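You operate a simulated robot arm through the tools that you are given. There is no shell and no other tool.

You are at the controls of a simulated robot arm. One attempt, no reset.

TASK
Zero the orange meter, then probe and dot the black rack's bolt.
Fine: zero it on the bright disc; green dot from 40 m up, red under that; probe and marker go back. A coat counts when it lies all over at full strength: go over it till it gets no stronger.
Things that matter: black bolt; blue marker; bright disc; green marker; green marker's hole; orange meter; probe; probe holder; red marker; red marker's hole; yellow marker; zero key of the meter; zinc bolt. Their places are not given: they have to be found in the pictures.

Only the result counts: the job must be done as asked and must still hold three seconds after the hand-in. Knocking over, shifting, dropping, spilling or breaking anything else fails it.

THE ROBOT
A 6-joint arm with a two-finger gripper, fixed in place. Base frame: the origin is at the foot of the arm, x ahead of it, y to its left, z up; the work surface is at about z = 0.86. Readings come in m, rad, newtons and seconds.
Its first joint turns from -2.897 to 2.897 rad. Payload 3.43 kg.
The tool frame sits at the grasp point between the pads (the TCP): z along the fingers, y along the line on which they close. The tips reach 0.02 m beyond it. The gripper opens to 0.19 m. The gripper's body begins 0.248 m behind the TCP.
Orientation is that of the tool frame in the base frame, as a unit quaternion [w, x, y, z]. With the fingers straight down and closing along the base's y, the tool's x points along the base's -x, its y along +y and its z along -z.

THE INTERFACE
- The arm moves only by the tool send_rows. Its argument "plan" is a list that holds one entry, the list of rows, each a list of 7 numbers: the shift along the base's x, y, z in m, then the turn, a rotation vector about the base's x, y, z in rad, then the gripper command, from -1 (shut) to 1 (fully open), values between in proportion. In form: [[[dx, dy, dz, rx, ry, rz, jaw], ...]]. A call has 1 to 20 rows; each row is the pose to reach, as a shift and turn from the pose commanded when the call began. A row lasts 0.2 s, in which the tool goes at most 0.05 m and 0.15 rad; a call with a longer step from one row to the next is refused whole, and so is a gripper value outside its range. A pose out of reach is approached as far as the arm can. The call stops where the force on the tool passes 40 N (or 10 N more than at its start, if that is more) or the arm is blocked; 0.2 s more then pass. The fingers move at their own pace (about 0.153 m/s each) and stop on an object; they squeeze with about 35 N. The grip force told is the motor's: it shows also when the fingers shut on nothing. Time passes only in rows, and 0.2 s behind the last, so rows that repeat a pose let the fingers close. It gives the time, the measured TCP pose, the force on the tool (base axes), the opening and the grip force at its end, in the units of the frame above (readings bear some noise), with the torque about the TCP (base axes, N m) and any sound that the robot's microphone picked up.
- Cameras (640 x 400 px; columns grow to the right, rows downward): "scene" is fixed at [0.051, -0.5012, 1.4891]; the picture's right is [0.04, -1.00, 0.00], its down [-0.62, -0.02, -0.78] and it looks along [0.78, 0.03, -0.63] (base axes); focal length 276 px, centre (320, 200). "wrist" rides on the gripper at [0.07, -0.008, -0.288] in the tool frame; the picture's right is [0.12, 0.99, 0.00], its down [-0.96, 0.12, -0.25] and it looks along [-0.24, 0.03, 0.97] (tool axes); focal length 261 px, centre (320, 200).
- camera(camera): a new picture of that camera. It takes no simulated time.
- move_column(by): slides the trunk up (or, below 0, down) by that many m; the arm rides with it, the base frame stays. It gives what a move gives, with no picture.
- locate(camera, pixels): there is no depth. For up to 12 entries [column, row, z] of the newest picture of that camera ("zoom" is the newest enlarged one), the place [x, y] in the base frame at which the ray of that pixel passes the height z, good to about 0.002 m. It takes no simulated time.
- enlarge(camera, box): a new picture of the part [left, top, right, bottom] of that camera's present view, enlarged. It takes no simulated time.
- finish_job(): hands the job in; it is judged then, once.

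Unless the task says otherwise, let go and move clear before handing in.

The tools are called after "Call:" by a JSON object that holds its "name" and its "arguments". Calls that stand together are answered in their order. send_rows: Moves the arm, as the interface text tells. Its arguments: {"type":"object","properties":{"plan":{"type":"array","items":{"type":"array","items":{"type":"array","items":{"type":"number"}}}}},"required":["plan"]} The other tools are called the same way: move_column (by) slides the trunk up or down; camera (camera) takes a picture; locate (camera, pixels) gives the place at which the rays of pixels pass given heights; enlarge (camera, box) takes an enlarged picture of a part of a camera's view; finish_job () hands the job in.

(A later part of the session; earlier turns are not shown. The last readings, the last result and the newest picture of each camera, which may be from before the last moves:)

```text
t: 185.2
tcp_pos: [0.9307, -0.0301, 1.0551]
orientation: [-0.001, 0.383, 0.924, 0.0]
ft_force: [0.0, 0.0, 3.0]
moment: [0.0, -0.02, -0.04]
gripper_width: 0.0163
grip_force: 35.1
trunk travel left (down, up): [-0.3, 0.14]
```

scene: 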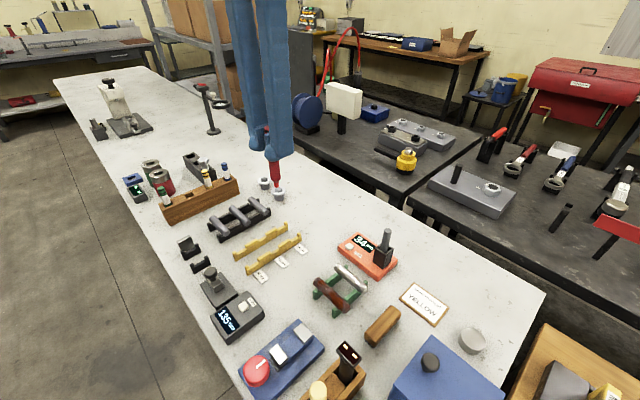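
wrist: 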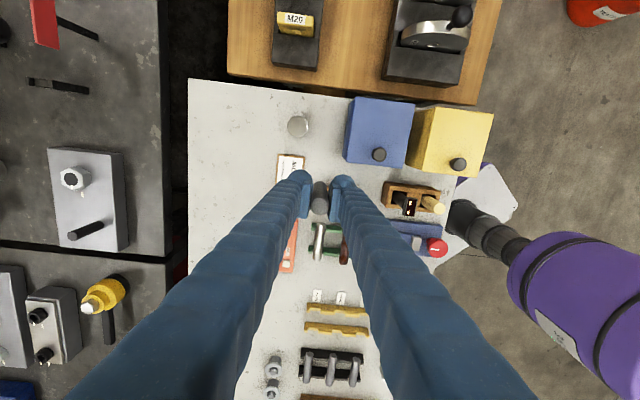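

Let me lift and see how the mark has progressed.

Call:
{"name": "send_rows", "arguments": {"plan": [[[0, 0, 0, 0, 0, 0, -1], [0, 0, 0, 0, 0, 0, -1], [0, 0, 0.01, 0, 0, 0, -1], [0, 0, 0.03, 0, 0, 0, -1], [0, 0, 0.04, 0, 0, 0, -1], [0, 0, 0.04, 0, 0, 0, -1]]]}}

Call:
{"name": "enlarge", "arguments": {"camera": "scene", "box": [197, 150, 213, 166]}}

```text
t: 186.6
tcp_pos: [0.93, -0.0291, 1.0948]
orientation: [0.0, 0.383, 0.924, 0.0]
ft_force: [-0.1, 0.1, 0.7]
moment: [-0.01, 0.02, -0.02]
gripper_width: 0.017
grip_force: 34.9
trunk travel left (down, up): [-0.3, 0.14]
```

```text
16.00 times, centred on (205, 158) of scene
```

zoom: 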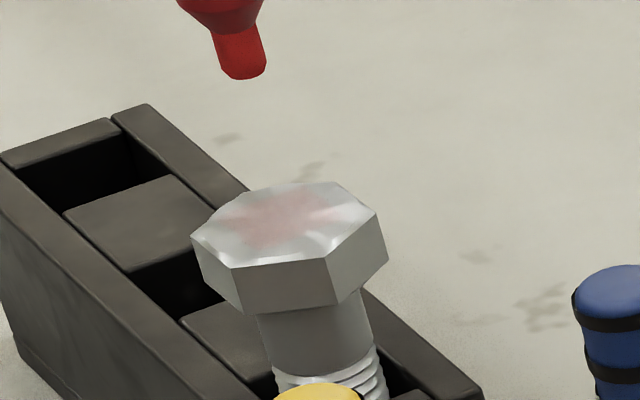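

The patch looks similar. Let me view it from above with the wrist camera to judge strength and extent.

Call:
{"name": "send_rows", "arguments": {"plan": [[[-0.03, -0.03, 0.01, 0, 0, 0, -1], [-0.06, -0.06, 0.02, 0, 0, 0, -1], [-0.0815, -0.0785, 0.04, 0, 0, 0, -1], [-0.0815, -0.0785, 0.04, 0, 0, 0, -1]]]}}

Call:
{"name": "enlarge", "arguments": {"camera": "wrist", "box": [360, 160, 410, 200]}}

```text
t: 187.6
tcp_pos: [0.8489, -0.1077, 1.1326]
orientation: [-0.001, 0.383, 0.924, -0.001]
ft_force: [-0.1, -0.1, -0.2]
moment: [0.01, 0.02, 0.02]
gripper_width: 0.0172
grip_force: 34.6
trunk travel left (down, up): [-0.3, 0.14]
```

```text
10.00 times, centred on (385, 180) of wrist
```

zoom: 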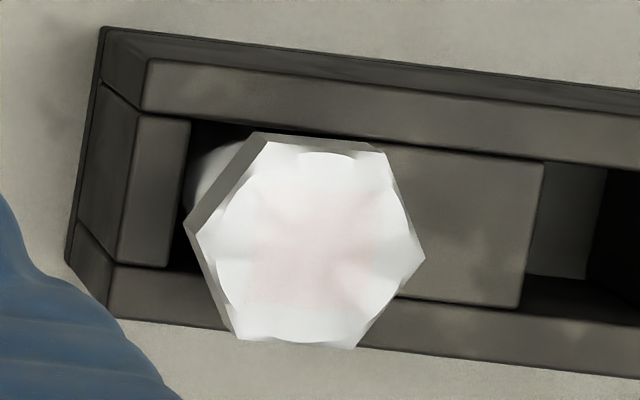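

The patch (≈24 mm wide) is evenly faint, so it needs many more light passes. Returning for a longer pass with controlled force.

Call:
{"name": "send_rows", "arguments": {"plan": [[[0.03, 0.03, 0, 0, 0, 0, -1], [0.06, 0.06, 0, 0, 0, 0, -1], [0.0815, 0.0785, 0, 0, 0, 0, -1], [0.0815, 0.0785, -0.04, 0, 0, 0, -1], [0.0815, 0.0785, -0.07, 0, 0, 0, -1], [0.0815, 0.0785, -0.078, 0, 0, 0, -1], [0.0815, 0.0785, -0.0795, 0, 0, 0, -1], [0.0815, 0.0785, -0.08, 0, 0, 0, -1]]]}}

Call:
{"name": "send_rows", "arguments": {"plan": [[[0, 0, -0.0002, 0, 0, 0, -1], [0, 0, -0.0002, 0, 0, 0, -1]]]}}

Call:
{"name": "send_rows", "arguments": {"plan": [[[0.001, 0, 0, 0, 0, 0, -1], [0, 0.001, 0, 0, 0, 0, -1], [-0.001, 0, 0, 0, 0, 0, -1], [0, -0.001, 0, 0, 0, 0, -1], [0.001, 0, 0, 0, 0, 0, -1], [0, 0.001, 0, 0, 0, 0, -1], [-0.001, 0, 0, 0, 0, 0, -1], [0, 0, 0, 0, 0, 0, -1]]]}}

```text
t: 189.4
tcp_pos: [0.9301, -0.0303, 1.0563]
orientation: [0.0, 0.382, 0.924, 0.0]
ft_force: [-1.4, -0.4, 5.0]
moment: [0.07, 0.05, -0.02]
gripper_width: 0.0172
grip_force: 34.5
trunk travel left (down, up): [-0.3, 0.14]
```

```text
t: 190.0
tcp_pos: [0.9305, -0.0296, 1.0552]
orientation: [0.0, 0.383, 0.924, -0.001]
ft_force: [-0.7, 0.4, 6.7]
moment: [0.01, 0.04, -0.05]
gripper_width: 0.0171
grip_force: 35.4
trunk travel left (down, up): [-0.3, 0.14]
```

```text
t: 191.8
tcp_pos: [0.9297, -0.0291, 1.0549]
orientation: [-0.002, 0.383, 0.924, -0.001]
ft_force: [-0.9, 0.4, 4.1]
moment: [0.05, -0.02, -0.03]
gripper_width: 0.0174
grip_force: 35.4
trunk travel left (down, up): [-0.3, 0.14]
```

Call:
{"name": "send_rows", "arguments": {"plan": [[[0.0015, 0, 0.0001, 0, 0, 0, -1], [0.001, 0.001, 0.0001, 0, 0, 0, -1], [0, 0.0015, 0.0001, 0, 0, 0, -1], [-0.001, 0.001, 0.0001, 0, 0, 0, -1], [-0.0015, 0, 0.0001, 0, 0, 0, -1], [-0.001, -0.001, 0.0001, 0, 0, 0, -1], [0, -0.0015, 0.0001, 0, 0, 0, -1], [0.001, -0.001, 0.0001, 0, 0, 0, -1], [0.0015, 0, 0.0001, 0, 0, 0, -1], [0, 0, 0.0001, 0, 0, 0, -1]]]}}

Call:
{"name": "send_rows", "arguments": {"plan": [[[0, 0, 0.01, 0, 0, 0, -1], [0, 0, 0.03, 0, 0, 0, -1], [0, 0, 0.04, 0, 0, 0, -1], [0, 0, 0.04, 0, 0, 0, -1]]]}}

Call:
{"name": "enlarge", "arguments": {"camera": "scene", "box": [197, 150, 213, 166]}}

```text
t: 194.0
tcp_pos: [0.9315, -0.0295, 1.0542]
orientation: [0.0, 0.383, 0.924, 0.0]
ft_force: [0.1, -0.5, 9.2]
moment: [-0.02, 0.06, 0.0]
gripper_width: 0.0173
grip_force: 35.0
trunk travel left (down, up): [-0.3, 0.14]
```

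```text
t: 195.0
tcp_pos: [0.9301, -0.0305, 1.0959]
orientation: [0.001, 0.382, 0.924, 0.0]
ft_force: [0.2, -0.2, 0.1]
moment: [0.0, -0.01, 0.02]
gripper_width: 0.0174
grip_force: 35.0
trunk travel left (down, up): [-0.3, 0.14]
```

```text
16.00 times, centred on (205, 158) of scene
```

zoom: 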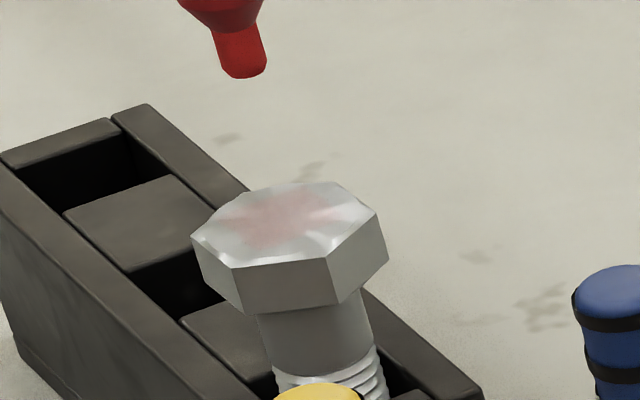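

The patch is slightly pinker. Continuing with lighter, longer passes (target 2–4 N).

Call:
{"name": "send_rows", "arguments": {"plan": [[[0, 0, -0.03, 0, 0, 0, -1], [0, 0, -0.037, 0, 0, 0, -1], [0, 0, -0.0388, 0, 0, 0, -1], [0, 0, -0.0394, 0, 0, 0, -1], [0, 0, -0.0395, 0, 0, 0, -1]]]}}

Call:
{"name": "send_rows", "arguments": {"plan": [[[0.002, 0, 0, 0, 0, 0, -1], [0.0014, 0.0014, 0, 0, 0, 0, -1], [0, 0.002, 0, 0, 0, 0, -1], [-0.0014, 0.0014, 0, 0, 0, 0, -1], [-0.002, 0, 0, 0, 0, 0, -1], [-0.0014, -0.0014, 0, 0, 0, 0, -1], [0, -0.002, 0, 0, 0, 0, -1], [0.0014, -0.0014, 0, 0, 0, 0, -1], [0.002, 0, 0, 0, 0, 0, -1], [0, 0, 0, 0, 0, 0, -1]]]}}

Call:
{"name": "send_rows", "arguments": {"plan": [[[0.002, 0, 0, 0, 0, 0, -1], [0.0014, 0.0014, 0, 0, 0, 0, -1], [0, 0.002, 0, 0, 0, 0, -1], [-0.0014, 0.0014, 0, 0, 0, 0, -1], [-0.002, 0, 0, 0, 0, 0, -1], [-0.0014, -0.0014, 0, 0, 0, 0, -1], [0, -0.002, 0, 0, 0, 0, -1], [0.0014, -0.0014, 0, 0, 0, 0, -1], [0.002, 0, 0, 0, 0, 0, -1], [0, 0, 0, 0, 0, 0, -1]]]}}

Call:
{"name": "enlarge", "arguments": {"camera": "scene", "box": [197, 150, 213, 166]}}

```text
t: 196.2
tcp_pos: [0.933, -0.0307, 1.0544]
orientation: [0.001, 0.383, 0.924, -0.001]
ft_force: [-0.3, -0.2, -0.5]
moment: [-0.02, -0.01, -0.04]
gripper_width: 0.0169
grip_force: 35.1
trunk travel left (down, up): [-0.3, 0.14]
```

```text
t: 198.4
tcp_pos: [0.9303, -0.0297, 1.0555]
orientation: [0.0, 0.383, 0.924, 0.0]
ft_force: [0.3, 0.4, 0.2]
moment: [0.01, -0.01, 0.0]
gripper_width: 0.0173
grip_force: 34.7
trunk travel left (down, up): [-0.3, 0.14]
```

```text
t: 200.6
tcp_pos: [0.9312, -0.031, 1.0547]
orientation: [0.0, 0.383, 0.924, 0.0]
ft_force: [-0.5, 0.3, -0.2]
moment: [0.01, 0.0, 0.0]
gripper_width: 0.0172
grip_force: 34.5
trunk travel left (down, up): [-0.3, 0.14]
```

```text
16.00 times, centred on (205, 158) of scene
```

zoom: 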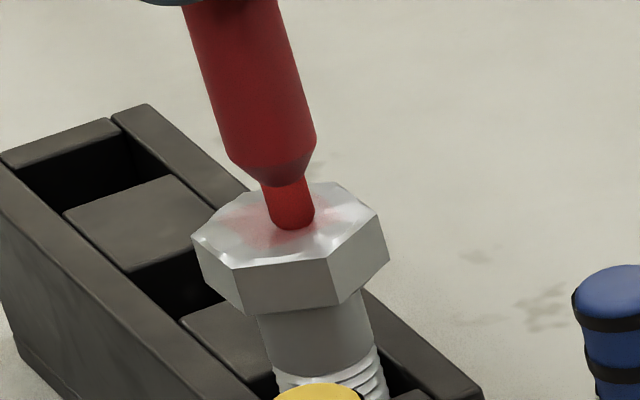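

Call:
{"name": "send_rows", "arguments": {"plan": [[[0, 0, 0.01, 0, 0, 0, -1], [0, 0, 0.03, 0, 0, 0, -1], [0, 0, 0.04, 0, 0, 0, -1], [0, 0, 0.04, 0, 0, 0, -1]]]}}

Call:
{"name": "enlarge", "arguments": {"camera": "scene", "box": [197, 150, 213, 166]}}

```text
t: 201.6
tcp_pos: [0.9312, -0.0287, 1.0953]
orientation: [0.0, 0.382, 0.924, 0.0]
ft_force: [-0.6, 0.4, -0.5]
moment: [0.01, 0.02, -0.02]
gripper_width: 0.0173
grip_force: 35.2
trunk travel left (down, up): [-0.3, 0.14]
```

```text
16.00 times, centred on (205, 158) of scene
```

zoom: 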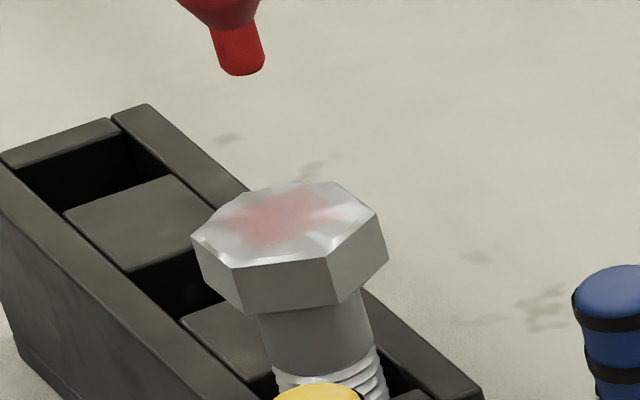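

Clearly stronger now, so barely touching (≈0–1 N) is what lays ink. Repeating at this height with wider circles too.

Call:
{"name": "send_rows", "arguments": {"plan": [[[0, 0, -0.03, 0, 0, 0, -1], [0, 0, -0.0375, 0, 0, 0, -1], [0, 0, -0.0395, 0, 0, 0, -1], [0, 0, -0.04, 0, 0, 0, -1], [0.002, 0, -0.04, 0, 0, 0, -1], [0.004, 0, -0.04, 0, 0, 0, -1], [0.0028, 0.0028, -0.04, 0, 0, 0, -1], [0, 0.004, -0.04, 0, 0, 0, -1], [-0.0028, 0.0028, -0.04, 0, 0, 0, -1], [-0.004, 0, -0.04, 0, 0, 0, -1], [-0.0028, -0.0028, -0.04, 0, 0, 0, -1], [0, -0.004, -0.04, 0, 0, 0, -1], [0.0028, -0.0028, -0.04, 0, 0, 0, -1], [0.002, 0, -0.04, 0, 0, 0, -1], [0, 0.002, -0.04, 0, 0, 0, -1], [-0.002, 0, -0.04, 0, 0, 0, -1], [0, -0.002, -0.04, 0, 0, 0, -1], [0, 0, -0.04, 0, 0, 0, -1]]]}}

Call:
{"name": "send_rows", "arguments": {"plan": [[[0.002, 0, 0, 0, 0, 0, -1], [0.004, 0, 0, 0, 0, 0, -1], [0.006, 0, 0, 0, 0, 0, -1], [0.0052, 0.003, 0, 0, 0, 0, -1], [0.003, 0.0052, 0, 0, 0, 0, -1], [0, 0.006, 0, 0, 0, 0, -1], [-0.003, 0.0052, 0, 0, 0, 0, -1], [-0.0052, 0.003, 0, 0, 0, 0, -1], [-0.006, 0, 0, 0, 0, 0, -1], [-0.0052, -0.003, 0, 0, 0, 0, -1], [-0.003, -0.0052, 0, 0, 0, 0, -1], [0, -0.006, 0, 0, 0, 0, -1], [0.003, -0.0052, 0, 0, 0, 0, -1], [0.0052, -0.003, 0, 0, 0, 0, -1], [0.006, 0, 0, 0, 0, 0, -1], [0.003, 0, 0, 0, 0, 0, -1], [0, 0, 0, 0, 0, 0, -1], [0, 0, 0, 0, 0, 0, -1]]]}}

Call:
{"name": "send_rows", "arguments": {"plan": [[[0, 0, 0.01, 0, 0, 0, -1], [0, 0, 0.03, 0, 0, 0, -1], [0, 0, 0.04, 0, 0, 0, -1], [0, 0, 0.04, 0, 0, 0, -1]]]}}

Call:
{"name": "enlarge", "arguments": {"camera": "scene", "box": [197, 150, 213, 166]}}

```text
t: 205.4
tcp_pos: [0.9315, -0.0292, 1.0542]
orientation: [0.0, 0.382, 0.924, 0.0]
ft_force: [0.0, 0.3, -0.5]
moment: [0.0, 0.02, 0.01]
gripper_width: 0.0171
grip_force: 35.1
trunk travel left (down, up): [-0.3, 0.14]
```

```text
t: 209.2
tcp_pos: [0.9312, -0.0302, 1.0557]
orientation: [0.0, 0.382, 0.924, 0.0]
ft_force: [-0.8, 1.0, 0.1]
moment: [0.01, -0.02, 0.01]
gripper_width: 0.0173
grip_force: 35.0
trunk travel left (down, up): [-0.3, 0.14]
```

```text
t: 210.2
tcp_pos: [0.932, -0.0308, 1.0952]
orientation: [0.001, 0.382, 0.924, 0.001]
ft_force: [0.3, 0.3, -0.1]
moment: [0.01, 0.01, 0.02]
gripper_width: 0.0174
grip_force: 35.6
trunk travel left (down, up): [-0.3, 0.14]
```

```text
16.00 times, centred on (205, 158) of scene
```

zoom: 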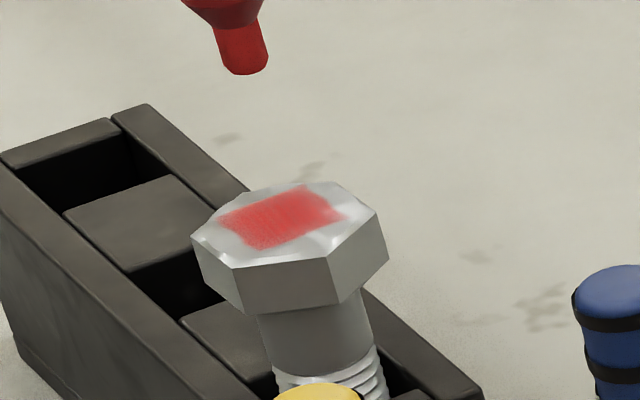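

The dot is now a clear red square patch, still gaining. More passes with the same light circles.

Call:
{"name": "send_rows", "arguments": {"plan": [[[0, 0, -0.03, 0, 0, 0, -1], [0, 0, -0.0375, 0, 0, 0, -1], [0, 0, -0.0395, 0, 0, 0, -1], [0.003, 0, -0.04, 0, 0, 0, -1], [0.006, 0, -0.04, 0, 0, 0, -1], [0.0052, 0.003, -0.04, 0, 0, 0, -1], [0.003, 0.0052, -0.04, 0, 0, 0, -1], [0, 0.006, -0.04, 0, 0, 0, -1], [-0.003, 0.0052, -0.04, 0, 0, 0, -1], [-0.0052, 0.003, -0.04, 0, 0, 0, -1], [-0.006, 0, -0.04, 0, 0, 0, -1], [-0.0052, -0.003, -0.04, 0, 0, 0, -1], [-0.003, -0.0052, -0.04, 0, 0, 0, -1], [0, -0.006, -0.04, 0, 0, 0, -1], [0.003, -0.0052, -0.04, 0, 0, 0, -1], [0.0052, -0.003, -0.04, 0, 0, 0, -1], [0.004, 0, -0.04, 0, 0, 0, -1], [0, 0, -0.04, 0, 0, 0, -1]]]}}

Call:
{"name": "send_rows", "arguments": {"plan": [[[0.003, 0, 0, 0, 0, 0, -1], [0.0021, 0.0021, 0, 0, 0, 0, -1], [0, 0.003, 0, 0, 0, 0, -1], [-0.0021, 0.0021, 0, 0, 0, 0, -1], [-0.003, 0, 0, 0, 0, 0, -1], [-0.0021, -0.0021, 0, 0, 0, 0, -1], [0, -0.003, 0, 0, 0, 0, -1], [0.0021, -0.0021, 0, 0, 0, 0, -1], [0.003, 0, 0, 0, 0, 0, -1], [0.006, 0, 0, 0, 0, 0, -1], [0.0042, 0.0042, 0, 0, 0, 0, -1], [0, 0.006, 0, 0, 0, 0, -1], [-0.0042, 0.0042, 0, 0, 0, 0, -1], [-0.006, 0, 0, 0, 0, 0, -1], [-0.0042, -0.0042, 0, 0, 0, 0, -1], [0, -0.006, 0, 0, 0, 0, -1], [0.0042, -0.0042, 0, 0, 0, 0, -1], [0.006, 0, 0, 0, 0, 0, -1], [0.003, 0, 0, 0, 0, 0, -1], [0, 0, 0, 0, 0, 0, -1]]]}}

Call:
{"name": "send_rows", "arguments": {"plan": [[[0, 0, 0.01, 0, 0, 0, -1], [0, 0, 0.03, 0, 0, 0, -1], [0, 0, 0.04, 0, 0, 0, -1], [0, 0, 0.04, 0, 0, 0, -1]]]}}

Call:
{"name": "enlarge", "arguments": {"camera": "scene", "box": [197, 150, 213, 166]}}

```text
t: 214.0
tcp_pos: [0.9311, -0.0315, 1.0536]
orientation: [0.0, 0.383, 0.924, -0.001]
ft_force: [1.0, -0.1, 2.4]
moment: [-0.06, -0.06, 0.0]
gripper_width: 0.0172
grip_force: 34.7
trunk travel left (down, up): [-0.3, 0.14]
```

```text
t: 218.2
tcp_pos: [0.9311, -0.0294, 1.0546]
orientation: [0.0, 0.383, 0.924, 0.0]
ft_force: [-0.7, -0.1, -0.7]
moment: [0.01, 0.01, 0.01]
gripper_width: 0.0176
grip_force: 35.2
trunk travel left (down, up): [-0.3, 0.14]
```

```text
t: 219.2
tcp_pos: [0.9324, -0.0285, 1.0962]
orientation: [0.0, 0.382, 0.924, 0.0]
ft_force: [-0.5, 0.0, -0.6]
moment: [0.02, 0.02, -0.01]
gripper_width: 0.0173
grip_force: 35.1
trunk travel left (down, up): [-0.3, 0.14]
```

```text
16.00 times, centred on (205, 158) of scene
```

zoom: 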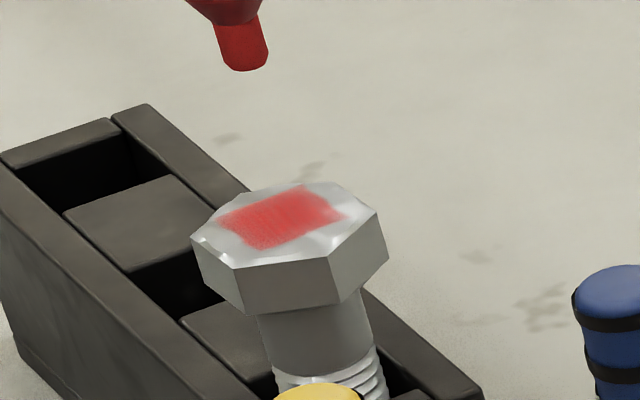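

The patch is a square with corners near zoom (218,218), (305,187), (345,217), (258,250); its right corner is paler. I'll locate the corners and raster over the whole square.

Call:
{"name": "locate", "arguments": {"camera": "zoom", "pixels": [[218, 218, 0.959], [305, 187, 0.959], [345, 217, 0.959], [258, 250, 0.959], [282, 218, 0.959], [191, 237, 0.959], [377, 215, 0.959], [340, 183, 0.959], [233, 268, 0.959]]}}

Call:
{"name": "send_rows", "arguments": {"plan": [[[-0.03, -0.03, 0.01, 0, 0, 0, -1], [-0.06, -0.06, 0.02, 0, 0, 0, -1], [-0.0815, -0.0785, 0.04, 0, 0, 0, -1], [-0.0815, -0.0785, 0.04, 0, 0, 0, -1]]]}}

Call:
{"name": "enlarge", "arguments": {"camera": "wrist", "box": [360, 160, 410, 200]}}

```text
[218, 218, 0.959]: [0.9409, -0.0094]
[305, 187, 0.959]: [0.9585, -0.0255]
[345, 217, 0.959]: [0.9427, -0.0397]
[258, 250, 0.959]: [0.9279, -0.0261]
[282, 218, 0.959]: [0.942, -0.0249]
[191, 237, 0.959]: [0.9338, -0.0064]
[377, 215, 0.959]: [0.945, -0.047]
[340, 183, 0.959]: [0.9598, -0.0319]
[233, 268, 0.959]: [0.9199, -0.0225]
```

```text
t: 220.2
tcp_pos: [0.8495, -0.1095, 1.1373]
orientation: [-0.001, 0.382, 0.924, -0.001]
ft_force: [0.5, -0.7, 0.2]
moment: [0.01, 0.03, 0.01]
gripper_width: 0.0174
grip_force: 35.0
trunk travel left (down, up): [-0.3, 0.14]
```

```text
10.00 times, centred on (385, 180) of wrist
```

zoom: 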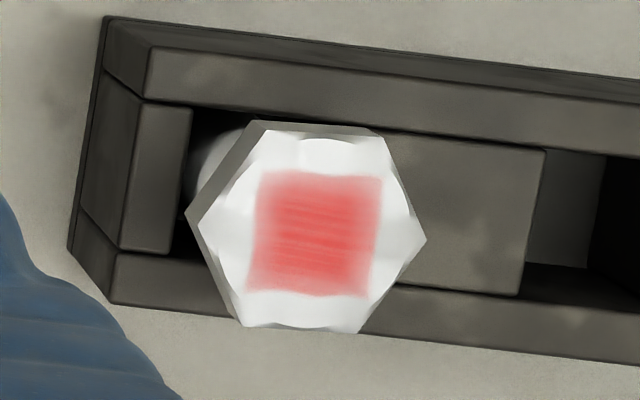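

From above the red square is strong in the middle but paler toward edges and corners. Locating the corners in this view to raster across it fully.

Call:
{"name": "locate", "arguments": {"camera": "zoom", "pixels": [[316, 235, 0.959], [255, 172, 0.959], [383, 178, 0.959], [373, 297, 0.959], [246, 291, 0.959], [310, 231, 0.959]]}}

```text
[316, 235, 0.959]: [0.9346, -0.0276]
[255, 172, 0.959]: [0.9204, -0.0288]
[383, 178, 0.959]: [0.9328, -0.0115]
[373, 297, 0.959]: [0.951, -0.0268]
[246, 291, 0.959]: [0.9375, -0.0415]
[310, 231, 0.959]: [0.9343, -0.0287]
```

Patch centre ≈ hex centre, half-size ≈11.5 mm, sides along the tool axes. I'll raster ±8 mm in both tool directions at near-zero force.

Call:
{"name": "send_rows", "arguments": {"plan": [[[0.03, 0.03, 0, 0, 0, 0, -1], [0.06, 0.06, 0, 0, 0, 0, -1], [0.0825, 0.0795, 0, 0, 0, 0, -1], [0.0825, 0.0795, -0.04, 0, 0, 0, -1], [0.0825, 0.0795, -0.07, 0, 0, 0, -1], [0.0825, 0.0795, -0.0785, 0, 0, 0, -1]]]}}

Call:
{"name": "send_rows", "arguments": {"plan": [[[0, 0, -0.0015, 0, 0, 0, -1], [-0.00283, -0.00283, -0.0015, 0, 0, 0, -1], [-0.00283, -0.00849, -0.0015, 0, 0, 0, -1], [0, -0.01131, -0.0015, 0, 0, 0, -1], [0.00283, -0.00849, -0.0015, 0, 0, 0, -1], [0.00566, -0.00566, -0.0015, 0, 0, 0, -1], [0.00849, -0.00283, -0.0015, 0, 0, 0, -1], [0.01131, 0, -0.0015, 0, 0, 0, -1], [0.00849, 0.00283, -0.0015, 0, 0, 0, -1], [0.00566, 0, -0.0015, 0, 0, 0, -1], [0.00283, -0.00283, -0.0015, 0, 0, 0, -1], [0, -0.00566, -0.0015, 0, 0, 0, -1], [-0.00283, -0.00849, -0.0015, 0, 0, 0, -1], [-0.00566, -0.00566, -0.0015, 0, 0, 0, -1], [-0.00283, -0.00283, -0.0015, 0, 0, 0, -1], [0, 0, -0.0015, 0, 0, 0, -1], [0.00283, 0.00283, -0.0015, 0, 0, 0, -1], [0.00566, 0.00566, -0.0015, 0, 0, 0, -1], [0.00283, 0.00849, -0.0015, 0, 0, 0, -1], [0, 0.00566, -0.0015, 0, 0, 0, -1]]]}}

Call:
{"name": "send_rows", "arguments": {"plan": [[[-0.00283, -0.00283, 0, 0, 0, 0, -1], [-0.00566, -0.00566, 0, 0, 0, 0, -1], [-0.00849, -0.00849, 0, 0, 0, 0, -1], [-0.01131, -0.00566, 0, 0, 0, 0, -1], [-0.00849, -0.00283, 0, 0, 0, 0, -1], [-0.00566, 0, 0, 0, 0, 0, -1], [-0.00283, 0.00283, 0, 0, 0, 0, -1], [0, 0.00565, 0, 0, 0, 0, -1], [0.00283, 0.00283, 0, 0, 0, 0, -1], [0.00566, 0, 0, 0, 0, 0, -1], [0.00849, -0.00283, 0, 0, 0, 0, -1], [0.01131, -0.00566, 0, 0, 0, 0, -1], [0.00849, -0.00849, 0, 0, 0, 0, -1], [0.00566, -0.01132, 0, 0, 0, 0, -1], [0.00283, -0.01415, 0, 0, 0, 0, -1], [0, -0.01697, 0, 0, 0, 0, -1], [-0.00283, -0.01415, 0, 0, 0, 0, -1], [-0.00566, -0.01132, 0, 0, 0, 0, -1], [-0.00849, -0.00849, 0, 0, 0, 0, -1], [-0.01131, -0.00566, 0, 0, 0, 0, -1]]]}}

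```text
t: 221.6
tcp_pos: [0.9335, -0.0275, 1.0561]
orientation: [0.0, 0.382, 0.924, 0.0]
ft_force: [0.6, -0.6, -0.2]
moment: [0.01, -0.03, 0.0]
gripper_width: 0.017
grip_force: 35.3
trunk travel left (down, up): [-0.3, 0.14]
```

```text
t: 225.8
tcp_pos: [0.934, -0.0237, 1.0546]
orientation: [0.0, 0.381, 0.924, 0.0]
ft_force: [-1.1, 0.8, -0.3]
moment: [-0.02, 0.02, 0.0]
gripper_width: 0.0175
grip_force: 34.8
trunk travel left (down, up): [-0.3, 0.14]
```

```text
t: 230.0
tcp_pos: [0.9201, -0.0304, 1.056]
orientation: [0.001, 0.382, 0.924, 0.0]
ft_force: [-0.7, 0.2, 0.5]
moment: [-0.02, 0.0, 0.0]
gripper_width: 0.0171
grip_force: 34.8
trunk travel left (down, up): [-0.3, 0.14]
```

Call:
{"name": "send_rows", "arguments": {"plan": [[[0, 0, 0.02, 0, 0, 0, -1], [-0.01, -0.01, 0.05, 0, 0, 0, -1], [-0.035, -0.04, 0.07, 0, 0, 0, -1], [-0.06, -0.068, 0.08, 0, 0, 0, -1], [-0.0712, -0.0795, 0.08, 0, 0, 0, -1], [-0.0712, -0.0795, 0.08, 0, 0, 0, -1]]]}}

Call:
{"name": "enlarge", "arguments": {"camera": "wrist", "box": [360, 160, 410, 200]}}

Call:
{"name": "enlarge", "arguments": {"camera": "scene", "box": [197, 150, 213, 166]}}

```text
t: 231.4
tcp_pos: [0.8516, -0.1095, 1.1363]
orientation: [0.0, 0.382, 0.924, 0.0]
ft_force: [0.0, 0.5, 0.6]
moment: [-0.01, -0.01, 0.02]
gripper_width: 0.0171
grip_force: 34.8
trunk travel left (down, up): [-0.3, 0.14]
```

```text
10.00 times, centred on (385, 180) of wrist
```

zoom: 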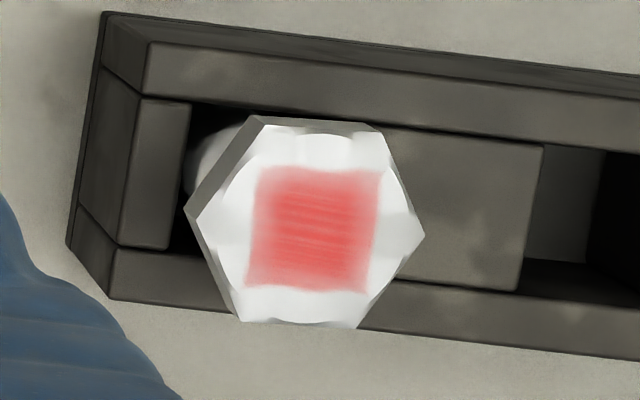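

```text
16.00 times, centred on (205, 158) of scene
```

zoom: 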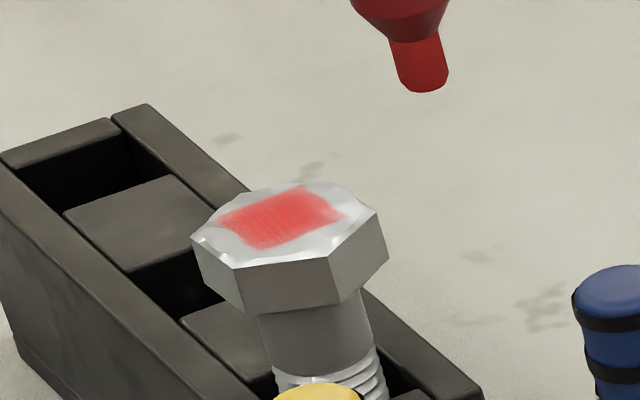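

Little change after that pass, which suggests it is near saturation — but that pass may have been hovering. I'll do one more raster with confirmed light contact (1–3 N) and compare from the same viewpoint.

Call:
{"name": "send_rows", "arguments": {"plan": [[[0.03, 0.03, 0, 0, 0, 0, -1], [0.06, 0.06, 0, 0, 0, 0, -1], [0.0825, 0.0795, 0, 0, 0, 0, -1], [0.0825, 0.0795, -0.04, 0, 0, 0, -1], [0.0825, 0.0795, -0.07, 0, 0, 0, -1], [0.0825, 0.0795, -0.0795, 0, 0, 0, -1], [0.0825, 0.0795, -0.0802, 0, 0, 0, -1]]]}}

Call:
{"name": "send_rows", "arguments": {"plan": [[[0, 0, -0.0002, 0, 0, 0, -1], [0, 0, -0.0002, 0, 0, 0, -1]]]}}

Call:
{"name": "send_rows", "arguments": {"plan": [[[0, 0, -0.0002, 0, 0, 0, -1], [0, 0, -0.0002, 0, 0, 0, -1]]]}}

Call:
{"name": "send_rows", "arguments": {"plan": [[[0, 0, -0.0002, 0, 0, 0, -1], [0, 0, -0.0002, 0, 0, 0, -1]]]}}

```text
t: 233.0
tcp_pos: [0.9333, -0.0289, 1.0536]
orientation: [0.0, 0.383, 0.924, 0.0]
ft_force: [-0.5, -0.7, 2.3]
moment: [-0.08, -0.04, 0.01]
gripper_width: 0.0175
grip_force: 35.0
trunk travel left (down, up): [-0.3, 0.14]
```

```text
t: 233.6
tcp_pos: [0.9331, -0.0295, 1.0536]
orientation: [0.0, 0.383, 0.924, 0.0]
ft_force: [-0.2, 0.3, 2.9]
moment: [-0.07, -0.02, 0.02]
gripper_width: 0.0174
grip_force: 35.3
trunk travel left (down, up): [-0.3, 0.14]
```

```text
t: 234.2
tcp_pos: [0.9329, -0.028, 1.0543]
orientation: [0.0, 0.382, 0.924, 0.001]
ft_force: [1.0, -1.3, 5.8]
moment: [-0.06, -0.06, 0.0]
gripper_width: 0.0173
grip_force: 34.5
trunk travel left (down, up): [-0.3, 0.14]
```

```text
t: 234.8
tcp_pos: [0.9336, -0.0295, 1.0556]
orientation: [0.0, 0.383, 0.924, 0.001]
ft_force: [1.5, -0.3, 6.7]
moment: [-0.06, -0.05, 0.0]
gripper_width: 0.0172
grip_force: 35.3
trunk travel left (down, up): [-0.3, 0.14]
```

Call:
{"name": "send_rows", "arguments": {"plan": [[[0, 0, 0.0004, 0, 0, 0, -1], [-0.00283, -0.00283, 0.0004, 0, 0, 0, -1], [-0.00283, -0.00849, 0.0004, 0, 0, 0, -1], [0, -0.01131, 0.0004, 0, 0, 0, -1], [0.00283, -0.00849, 0.0004, 0, 0, 0, -1], [0.00566, -0.00566, 0.0004, 0, 0, 0, -1], [0.00849, -0.00283, 0.0004, 0, 0, 0, -1], [0.01131, 0, 0.0004, 0, 0, 0, -1], [0.00849, 0.00283, 0.0004, 0, 0, 0, -1], [0.00566, 0, 0.0004, 0, 0, 0, -1], [0.00283, -0.00283, 0.0004, 0, 0, 0, -1], [0, -0.00566, 0.0004, 0, 0, 0, -1], [-0.00283, -0.00849, 0.0004, 0, 0, 0, -1], [-0.00566, -0.00566, 0.0004, 0, 0, 0, -1], [-0.00283, -0.00283, 0.0004, 0, 0, 0, -1], [0, 0, 0.0004, 0, 0, 0, -1], [0.00283, 0.00283, 0.0004, 0, 0, 0, -1], [0.00566, 0.00566, 0.0004, 0, 0, 0, -1], [0.00283, 0.00849, 0.0004, 0, 0, 0, -1], [0, 0.00566, 0.0004, 0, 0, 0, -1]]]}}

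Call:
{"name": "send_rows", "arguments": {"plan": [[[-0.00283, -0.00283, 0, 0, 0, 0, -1], [-0.00566, -0.00566, 0, 0, 0, 0, -1], [-0.00849, -0.00849, 0, 0, 0, 0, -1], [-0.01131, -0.00566, 0, 0, 0, 0, -1], [-0.00849, -0.00283, 0, 0, 0, 0, -1], [-0.00566, 0, 0, 0, 0, 0, -1], [-0.00283, 0.00283, 0, 0, 0, 0, -1], [0, 0.00565, 0, 0, 0, 0, -1], [0.00283, 0.00283, 0, 0, 0, 0, -1], [0.00566, 0, 0, 0, 0, 0, -1], [0.00849, -0.00283, 0, 0, 0, 0, -1], [0.01131, -0.00566, 0, 0, 0, 0, -1], [0.00849, -0.00849, 0, 0, 0, 0, -1], [0.00566, -0.01132, 0, 0, 0, 0, -1], [0.00283, -0.01415, 0, 0, 0, 0, -1], [0, -0.01697, 0, 0, 0, 0, -1], [-0.00283, -0.01415, 0, 0, 0, 0, -1], [-0.00566, -0.01132, 0, 0, 0, 0, -1], [-0.00849, -0.00849, 0, 0, 0, 0, -1], [-0.01131, -0.00566, 0, 0, 0, 0, -1]]]}}

Call:
{"name": "send_rows", "arguments": {"plan": [[[0, 0, 0.02, 0, 0, 0, -1], [-0.01, -0.01, 0.05, 0, 0, 0, -1], [-0.035, -0.04, 0.07, 0, 0, 0, -1], [-0.06, -0.068, 0.08, 0, 0, 0, -1], [-0.0712, -0.0795, 0.0804, 0, 0, 0, -1], [-0.0712, -0.0795, 0.0804, 0, 0, 0, -1]]]}}

Call:
{"name": "enlarge", "arguments": {"camera": "wrist", "box": [360, 160, 410, 200]}}

Call:
{"name": "enlarge", "arguments": {"camera": "scene", "box": [197, 150, 213, 166]}}

```text
t: 239.0
tcp_pos: [0.9326, -0.0238, 1.0545]
orientation: [0.0, 0.383, 0.924, 0.0]
ft_force: [-0.4, 0.3, -0.7]
moment: [-0.01, -0.03, 0.03]
gripper_width: 0.0174
grip_force: 34.5
trunk travel left (down, up): [-0.3, 0.14]
```

```text
t: 243.2
tcp_pos: [0.9211, -0.0288, 1.0555]
orientation: [0.0, 0.383, 0.924, 0.0]
ft_force: [-0.2, -0.6, 0.2]
moment: [0.0, -0.03, 0.0]
gripper_width: 0.0172
grip_force: 35.4
trunk travel left (down, up): [-0.3, 0.14]
```

```text
t: 244.6
tcp_pos: [0.8504, -0.1078, 1.135]
orientation: [0.0, 0.383, 0.924, -0.001]
ft_force: [0.5, -0.2, -0.4]
moment: [0.03, 0.05, -0.01]
gripper_width: 0.0172
grip_force: 34.8
trunk travel left (down, up): [-0.3, 0.14]
```

```text
10.00 times, centred on (385, 180) of wrist
```

zoom: 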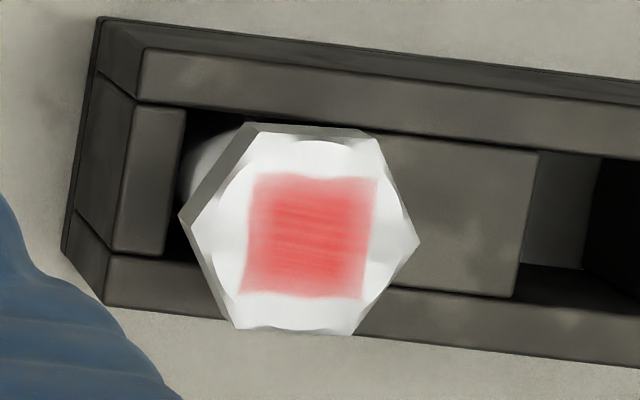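

```text
16.00 times, centred on (205, 158) of scene
```

zoom: 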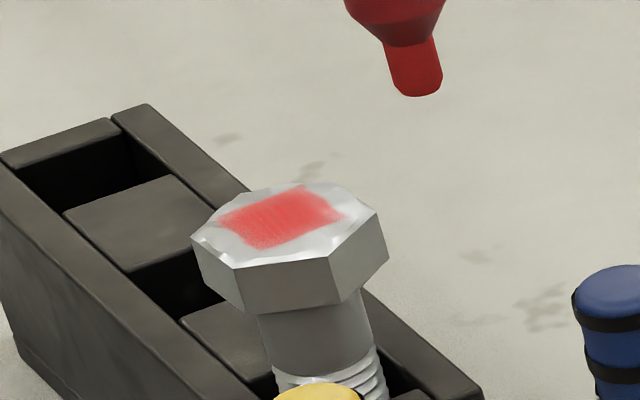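

Three looks in a row show the same strength, so it seems saturated. One more confirming pass in the other direction, a bit wider, then a final comparison.

Call:
{"name": "send_rows", "arguments": {"plan": [[[0.03, 0.03, 0, 0, 0, 0, -1], [0.06, 0.06, 0, 0, 0, 0, -1], [0.0825, 0.0795, 0, 0, 0, 0, -1], [0.0825, 0.0795, -0.04, 0, 0, 0, -1], [0.0825, 0.0795, -0.07, 0, 0, 0, -1], [0.0825, 0.0795, -0.0795, 0, 0, 0, -1], [0.0825, 0.0795, -0.0802, 0, 0, 0, -1], [0.0825, 0.0795, -0.0804, 0, 0, 0, -1]]]}}

Call:
{"name": "send_rows", "arguments": {"plan": [[[0, -0.00636, 0, 0, 0, 0, -1], [0, -0.01273, 0, 0, 0, 0, -1], [-0.00318, -0.00955, 0, 0, 0, 0, -1], [-0.00636, -0.00636, 0, 0, 0, 0, -1], [-0.00955, -0.00318, 0, 0, 0, 0, -1], [-0.01273, 0, 0, 0, 0, 0, -1], [-0.00955, 0.00318, 0, 0, 0, 0, -1], [-0.00636, 0, 0, 0, 0, 0, -1], [-0.00318, -0.00318, 0, 0, 0, 0, -1], [0, -0.00636, 0, 0, 0, 0, -1], [0.00318, -0.00955, 0, 0, 0, 0, -1], [0.00636, -0.00636, 0, 0, 0, 0, -1], [0.00318, -0.00318, 0, 0, 0, 0, -1], [0, 0, 0, 0, 0, 0, -1], [-0.00318, 0.00318, 0, 0, 0, 0, -1], [-0.00636, 0.00636, 0, 0, 0, 0, -1], [-0.00318, 0.00955, 0, 0, 0, 0, -1], [0, 0.00636, 0, 0, 0, 0, -1], [0.00318, 0.00318, 0, 0, 0, 0, -1], [0.00636, 0, 0, 0, 0, 0, -1]]]}}

Call:
{"name": "send_rows", "arguments": {"plan": [[[0.00319, -0.00318, 0, 0, 0, 0, -1], [0.00637, 0, 0, 0, 0, 0, -1], [0.00319, 0.00318, 0, 0, 0, 0, -1], [0, 0.00636, 0, 0, 0, 0, -1], [-0.00318, 0.00955, 0, 0, 0, 0, -1], [-0.00636, 0.01273, 0, 0, 0, 0, -1], [-0.00636, 0.00636, 0, 0, 0, 0, -1], [-0.00636, 0, 0, 0, 0, 0, -1], [-0.00436, 0, 0, 0, 0, 0, -1], [-0.00636, 0.002, 0, 0, 0, 0, -1], [-0.00836, 0, 0, 0, 0, 0, -1], [-0.00636, -0.002, 0, 0, 0, 0, -1], [-0.00636, 0, 0, 0, 0, 0, -1]]]}}

Call:
{"name": "send_rows", "arguments": {"plan": [[[0, 0, 0.02, 0, 0, 0, -1], [-0.01, -0.01, 0.05, 0, 0, 0, -1], [-0.04, -0.04, 0.07, 0, 0, 0, -1], [-0.065, -0.065, 0.08, 0, 0, 0, -1], [-0.0825, -0.0795, 0.0804, 0, 0, 0, -1], [-0.0825, -0.0795, 0.0804, 0, 0, 0, -1]]]}}

Call:
{"name": "enlarge", "arguments": {"camera": "wrist", "box": [360, 160, 410, 200]}}

Call:
{"name": "enlarge", "arguments": {"camera": "scene", "box": [197, 150, 213, 166]}}

```text
t: 246.4
tcp_pos: [0.9316, -0.0303, 1.0549]
orientation: [0.0, 0.383, 0.924, -0.001]
ft_force: [1.5, -0.4, -0.2]
moment: [0.0, 0.01, -0.04]
gripper_width: 0.0174
grip_force: 34.8
trunk travel left (down, up): [-0.3, 0.14]
```

```text
t: 250.6
tcp_pos: [0.9384, -0.0298, 1.055]
orientation: [0.0, 0.383, 0.924, 0.0]
ft_force: [0.5, 0.6, 4.8]
moment: [0.05, 0.02, 0.0]
gripper_width: 0.0176
grip_force: 34.9
trunk travel left (down, up): [-0.3, 0.14]
```

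```text
t: 253.4
tcp_pos: [0.932, -0.0296, 1.0547]
orientation: [0.001, 0.382, 0.924, 0.001]
ft_force: [-1.0, 0.6, -0.8]
moment: [-0.04, 0.0, 0.0]
gripper_width: 0.0175
grip_force: 34.8
trunk travel left (down, up): [-0.3, 0.14]
```

```text
t: 254.8
tcp_pos: [0.8517, -0.1079, 1.1348]
orientation: [-0.002, 0.383, 0.924, -0.001]
ft_force: [0.2, -0.8, 0.2]
moment: [0.01, 0.0, -0.03]
gripper_width: 0.0174
grip_force: 35.4
trunk travel left (down, up): [-0.3, 0.14]
```

```text
10.00 times, centred on (385, 180) of wrist
```

zoom: 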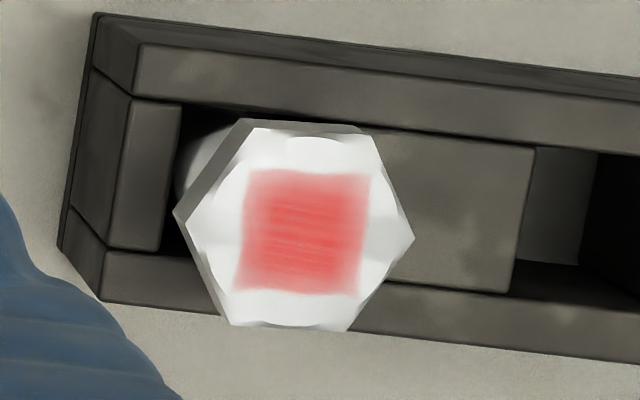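

```text
16.00 times, centred on (205, 158) of scene
```

zoom: 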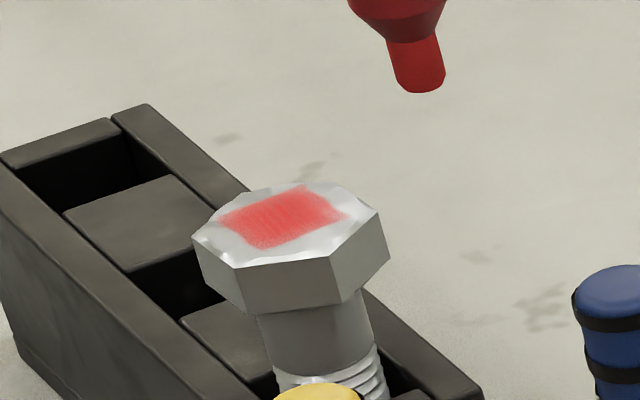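

The patch looks identical to the last views. As a final saturation check I'll do slow tiny circles at the centre only and see whether the centre gets any deeper than the rest.

Call:
{"name": "send_rows", "arguments": {"plan": [[[0.03, 0.03, 0, 0, 0, 0, -1], [0.06, 0.06, 0, 0, 0, 0, -1], [0.0825, 0.0795, 0, 0, 0, 0, -1], [0.0825, 0.0795, -0.04, 0, 0, 0, -1], [0.0825, 0.0795, -0.07, 0, 0, 0, -1], [0.0825, 0.0795, -0.0795, 0, 0, 0, -1], [0.0825, 0.0795, -0.0802, 0, 0, 0, -1], [0.0825, 0.0795, -0.0804, 0, 0, 0, -1], [0.0825, 0.0795, -0.0805, 0, 0, 0, -1]]]}}

Call:
{"name": "send_rows", "arguments": {"plan": [[[0.002, 0, 0, 0, 0, 0, -1], [0.0014, 0.0014, 0, 0, 0, 0, -1], [0, 0.002, 0, 0, 0, 0, -1], [-0.0014, 0.0014, 0, 0, 0, 0, -1], [-0.002, 0, 0, 0, 0, 0, -1], [-0.0014, -0.0014, 0, 0, 0, 0, -1], [0, -0.002, 0, 0, 0, 0, -1], [0.0014, -0.0014, 0, 0, 0, 0, -1], [0.002, 0, 0, 0, 0, 0, -1], [0.0014, 0.0014, 0, 0, 0, 0, -1], [0, 0.002, 0, 0, 0, 0, -1], [-0.0014, 0.0014, 0, 0, 0, 0, -1], [-0.002, 0, 0, 0, 0, 0, -1], [-0.0014, -0.0014, 0, 0, 0, 0, -1], [0, -0.002, 0, 0, 0, 0, -1], [0.0014, -0.0014, 0, 0, 0, 0, -1], [0, 0, 0, 0, 0, 0, -1], [0, 0, 0, 0, 0, 0, -1]]]}}

Call:
{"name": "send_rows", "arguments": {"plan": [[[0, 0, 0.02, 0, 0, 0, -1], [-0.01, -0.01, 0.05, 0, 0, 0, -1], [-0.04, -0.04, 0.07, 0, 0, 0, -1], [-0.065, -0.065, 0.08, 0, 0, 0, -1], [-0.0825, -0.0795, 0.0805, 0, 0, 0, -1], [-0.0825, -0.0795, 0.0805, 0, 0, 0, -1]]]}}

Call:
{"name": "enlarge", "arguments": {"camera": "wrist", "box": [360, 160, 410, 200]}}

```text
t: 256.8
tcp_pos: [0.9334, -0.0295, 1.0547]
orientation: [0.0, 0.382, 0.924, 0.001]
ft_force: [1.4, -0.2, 0.1]
moment: [0.01, -0.01, 0.0]
gripper_width: 0.0174
grip_force: 34.8
trunk travel left (down, up): [-0.3, 0.14]
```

```text
t: 260.6
tcp_pos: [0.9324, -0.0301, 1.0549]
orientation: [0.0, 0.382, 0.924, 0.001]
ft_force: [0.2, 0.2, -0.6]
moment: [-0.03, 0.03, -0.02]
gripper_width: 0.0175
grip_force: 35.4
trunk travel left (down, up): [-0.3, 0.14]
```

```text
t: 262.0
tcp_pos: [0.8502, -0.1086, 1.1348]
orientation: [-0.002, 0.383, 0.924, -0.001]
ft_force: [-0.2, 0.0, -0.9]
moment: [0.02, 0.03, 0.0]
gripper_width: 0.0174
grip_force: 35.0
trunk travel left (down, up): [-0.3, 0.14]
```

```text
10.00 times, centred on (385, 180) of wrist
```

zoom: 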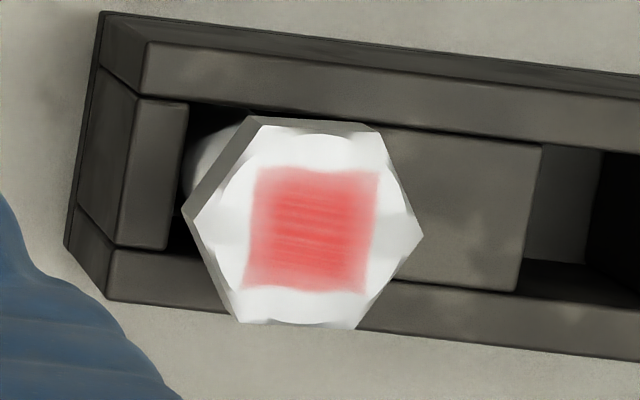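

Unchanged. One last check with definite light contact (2–4 N) while circling, to be sure it truly gains nothing more.

Call:
{"name": "send_rows", "arguments": {"plan": [[[0.03, 0.03, 0, 0, 0, 0, -1], [0.06, 0.06, 0, 0, 0, 0, -1], [0.0825, 0.0795, 0, 0, 0, 0, -1], [0.0825, 0.0795, -0.04, 0, 0, 0, -1], [0.0825, 0.0795, -0.07, 0, 0, 0, -1], [0.0825, 0.0795, -0.0795, 0, 0, 0, -1], [0.0825, 0.0795, -0.0805, 0, 0, 0, -1], [0.0825, 0.0795, -0.0808, 0, 0, 0, -1]]]}}

Call:
{"name": "send_rows", "arguments": {"plan": [[[0.002, 0, 0, 0, 0, 0, -1], [0.0014, 0.0014, 0, 0, 0, 0, -1], [0, 0.002, 0, 0, 0, 0, -1], [-0.0014, 0.0014, 0, 0, 0, 0, -1], [-0.002, 0, 0, 0, 0, 0, -1], [-0.0014, -0.0014, 0, 0, 0, 0, -1], [0, -0.002, 0, 0, 0, 0, -1], [0.0014, -0.0014, 0, 0, 0, 0, -1]]]}}

Call:
{"name": "send_rows", "arguments": {"plan": [[[0.0006, 0.0014, -0.0002, 0, 0, 0, -1], [0, 0.0028, -0.0002, 0, 0, 0, -1], [-0.0014, 0.0034, -0.0002, 0, 0, 0, -1], [-0.0028, 0.0028, -0.0002, 0, 0, 0, -1], [-0.0034, 0.0014, -0.0002, 0, 0, 0, -1], [-0.0028, 0, -0.0002, 0, 0, 0, -1], [-0.0014, -0.0006, -0.0002, 0, 0, 0, -1], [-0.0014, 0.0014, -0.0002, 0, 0, 0, -1]]]}}

Call:
{"name": "send_rows", "arguments": {"plan": [[[0, 0, 0.02, 0, 0, 0, -1], [-0.01, -0.01, 0.05, 0, 0, 0, -1], [-0.04, -0.04, 0.07, 0, 0, 0, -1], [-0.065, -0.065, 0.08, 0, 0, 0, -1], [-0.0825, -0.0795, 0.081, 0, 0, 0, -1], [-0.0825, -0.0795, 0.081, 0, 0, 0, -1]]]}}

Call:
{"name": "enlarge", "arguments": {"camera": "wrist", "box": [360, 160, 410, 200]}}

```text
t: 263.8
tcp_pos: [0.9316, -0.0298, 1.0544]
orientation: [-0.001, 0.383, 0.924, 0.0]
ft_force: [-0.7, -0.3, 0.7]
moment: [-0.04, 0.0, -0.02]
gripper_width: 0.017
grip_force: 35.0
trunk travel left (down, up): [-0.3, 0.14]
```

```text
t: 265.6
tcp_pos: [0.9346, -0.0299, 1.0544]
orientation: [-0.001, 0.382, 0.924, -0.001]
ft_force: [0.1, -0.4, 1.0]
moment: [-0.04, 0.03, 0.02]
gripper_width: 0.0176
grip_force: 35.0
trunk travel left (down, up): [-0.3, 0.14]
```

```text
t: 267.4
tcp_pos: [0.9325, -0.0288, 1.0544]
orientation: [-0.001, 0.383, 0.924, 0.0]
ft_force: [-0.9, -0.6, -0.6]
moment: [0.01, 0.01, -0.02]
gripper_width: 0.0173
grip_force: 34.8
trunk travel left (down, up): [-0.3, 0.14]
```

```text
t: 268.8
tcp_pos: [0.8512, -0.1079, 1.1339]
orientation: [-0.001, 0.383, 0.924, -0.001]
ft_force: [0.1, -0.5, 0.3]
moment: [0.01, 0.01, -0.01]
gripper_width: 0.0171
grip_force: 34.9
trunk travel left (down, up): [-0.3, 0.14]
```

```text
10.00 times, centred on (385, 180) of wrist
```

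zoom: 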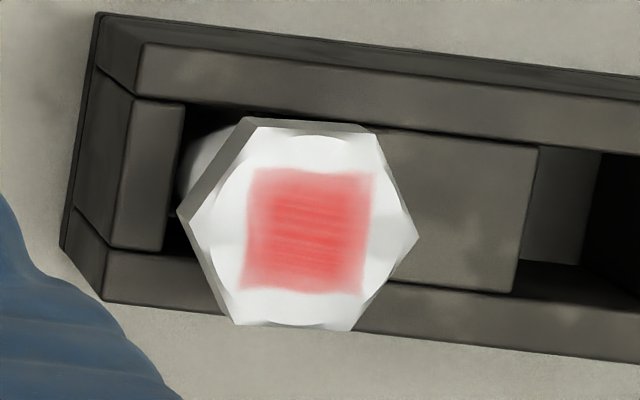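

Unchanged again — the dot is at full strength. Now I'll return the red marker to its hole.

Call:
{"name": "send_rows", "arguments": {"plan": [[[-0.03, 0.024, 0, 0, 0, 0, -1], [-0.06, 0.048, 0, 0, 0, 0, -1], [-0.089, 0.0705, 0, 0, 0, 0, -1], [-0.089, 0.0705, -0.045, 0, 0, 0, -1], [-0.089, 0.0705, -0.08, 0, 0, 0, -1], [-0.089, 0.0705, -0.0903, 0, 0, 0, -1], [-0.089, 0.0705, -0.0903, 0, 0, 0, -1]]]}}

Call:
{"name": "enlarge", "arguments": {"camera": "scene", "box": [165, 165, 215, 215]}}

Call:
{"name": "enlarge", "arguments": {"camera": "wrist", "box": [270, 130, 370, 230]}}

```text
t: 270.4
tcp_pos: [0.7609, -0.0377, 1.0449]
orientation: [0.001, 0.383, 0.924, 0.0]
ft_force: [0.4, 0.3, -0.4]
moment: [0.05, -0.01, 0.0]
gripper_width: 0.0171
grip_force: 35.1
trunk travel left (down, up): [-0.3, 0.14]
```

```text
8.00 times, centred on (190, 190) of scene
```

zoom: 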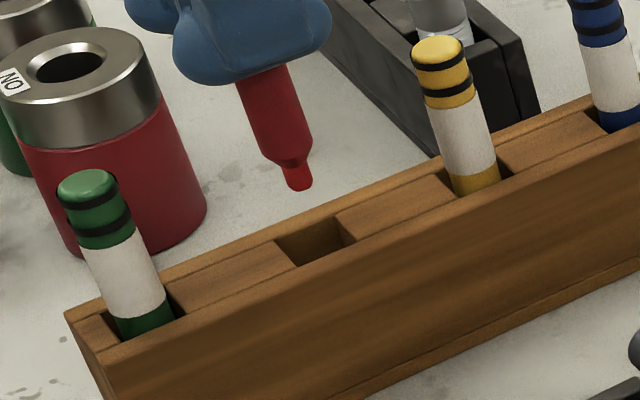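

```text
4.00 times, centred on (320, 180) of wrist
```

zoom: 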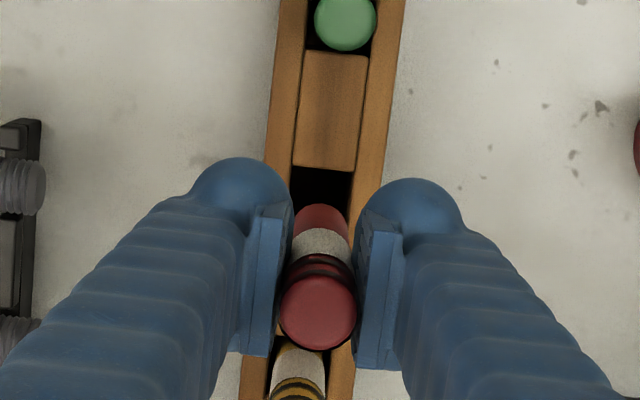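

Nib is above the hole within ~2 mm. Inserting slowly and checking force.

Call:
{"name": "send_rows", "arguments": {"plan": [[[0, 0, -0.02, 0, 0, 0, -1], [0, 0, -0.035, 0, 0, 0, -1], [0, 0, -0.05, 0, 0, 0, -1], [0, 0, -0.065, 0, 0, 0, -1], [0, 0, -0.077, 0, 0, 0, -1], [0, 0, -0.083, 0, 0, 0, -1], [0, 0, -0.083, 0, 0, 0, -1]]]}}

Call:
{"name": "enlarge", "arguments": {"camera": "scene", "box": [165, 165, 215, 215]}}

```text
t: 272.0
tcp_pos: [0.7599, -0.0385, 0.9615]
orientation: [0.0, 0.383, 0.924, 0.0]
ft_force: [-0.6, -0.1, -0.2]
moment: [0.02, -0.01, 0.02]
gripper_width: 0.0172
grip_force: 35.0
trunk travel left (down, up): [-0.3, 0.14]
```

```text
8.00 times, centred on (190, 190) of scene
```

zoom: 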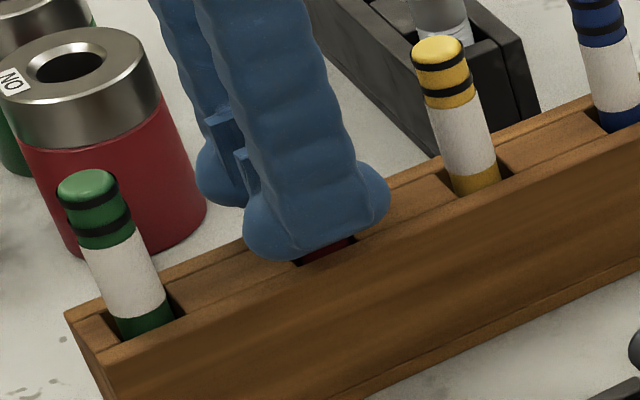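

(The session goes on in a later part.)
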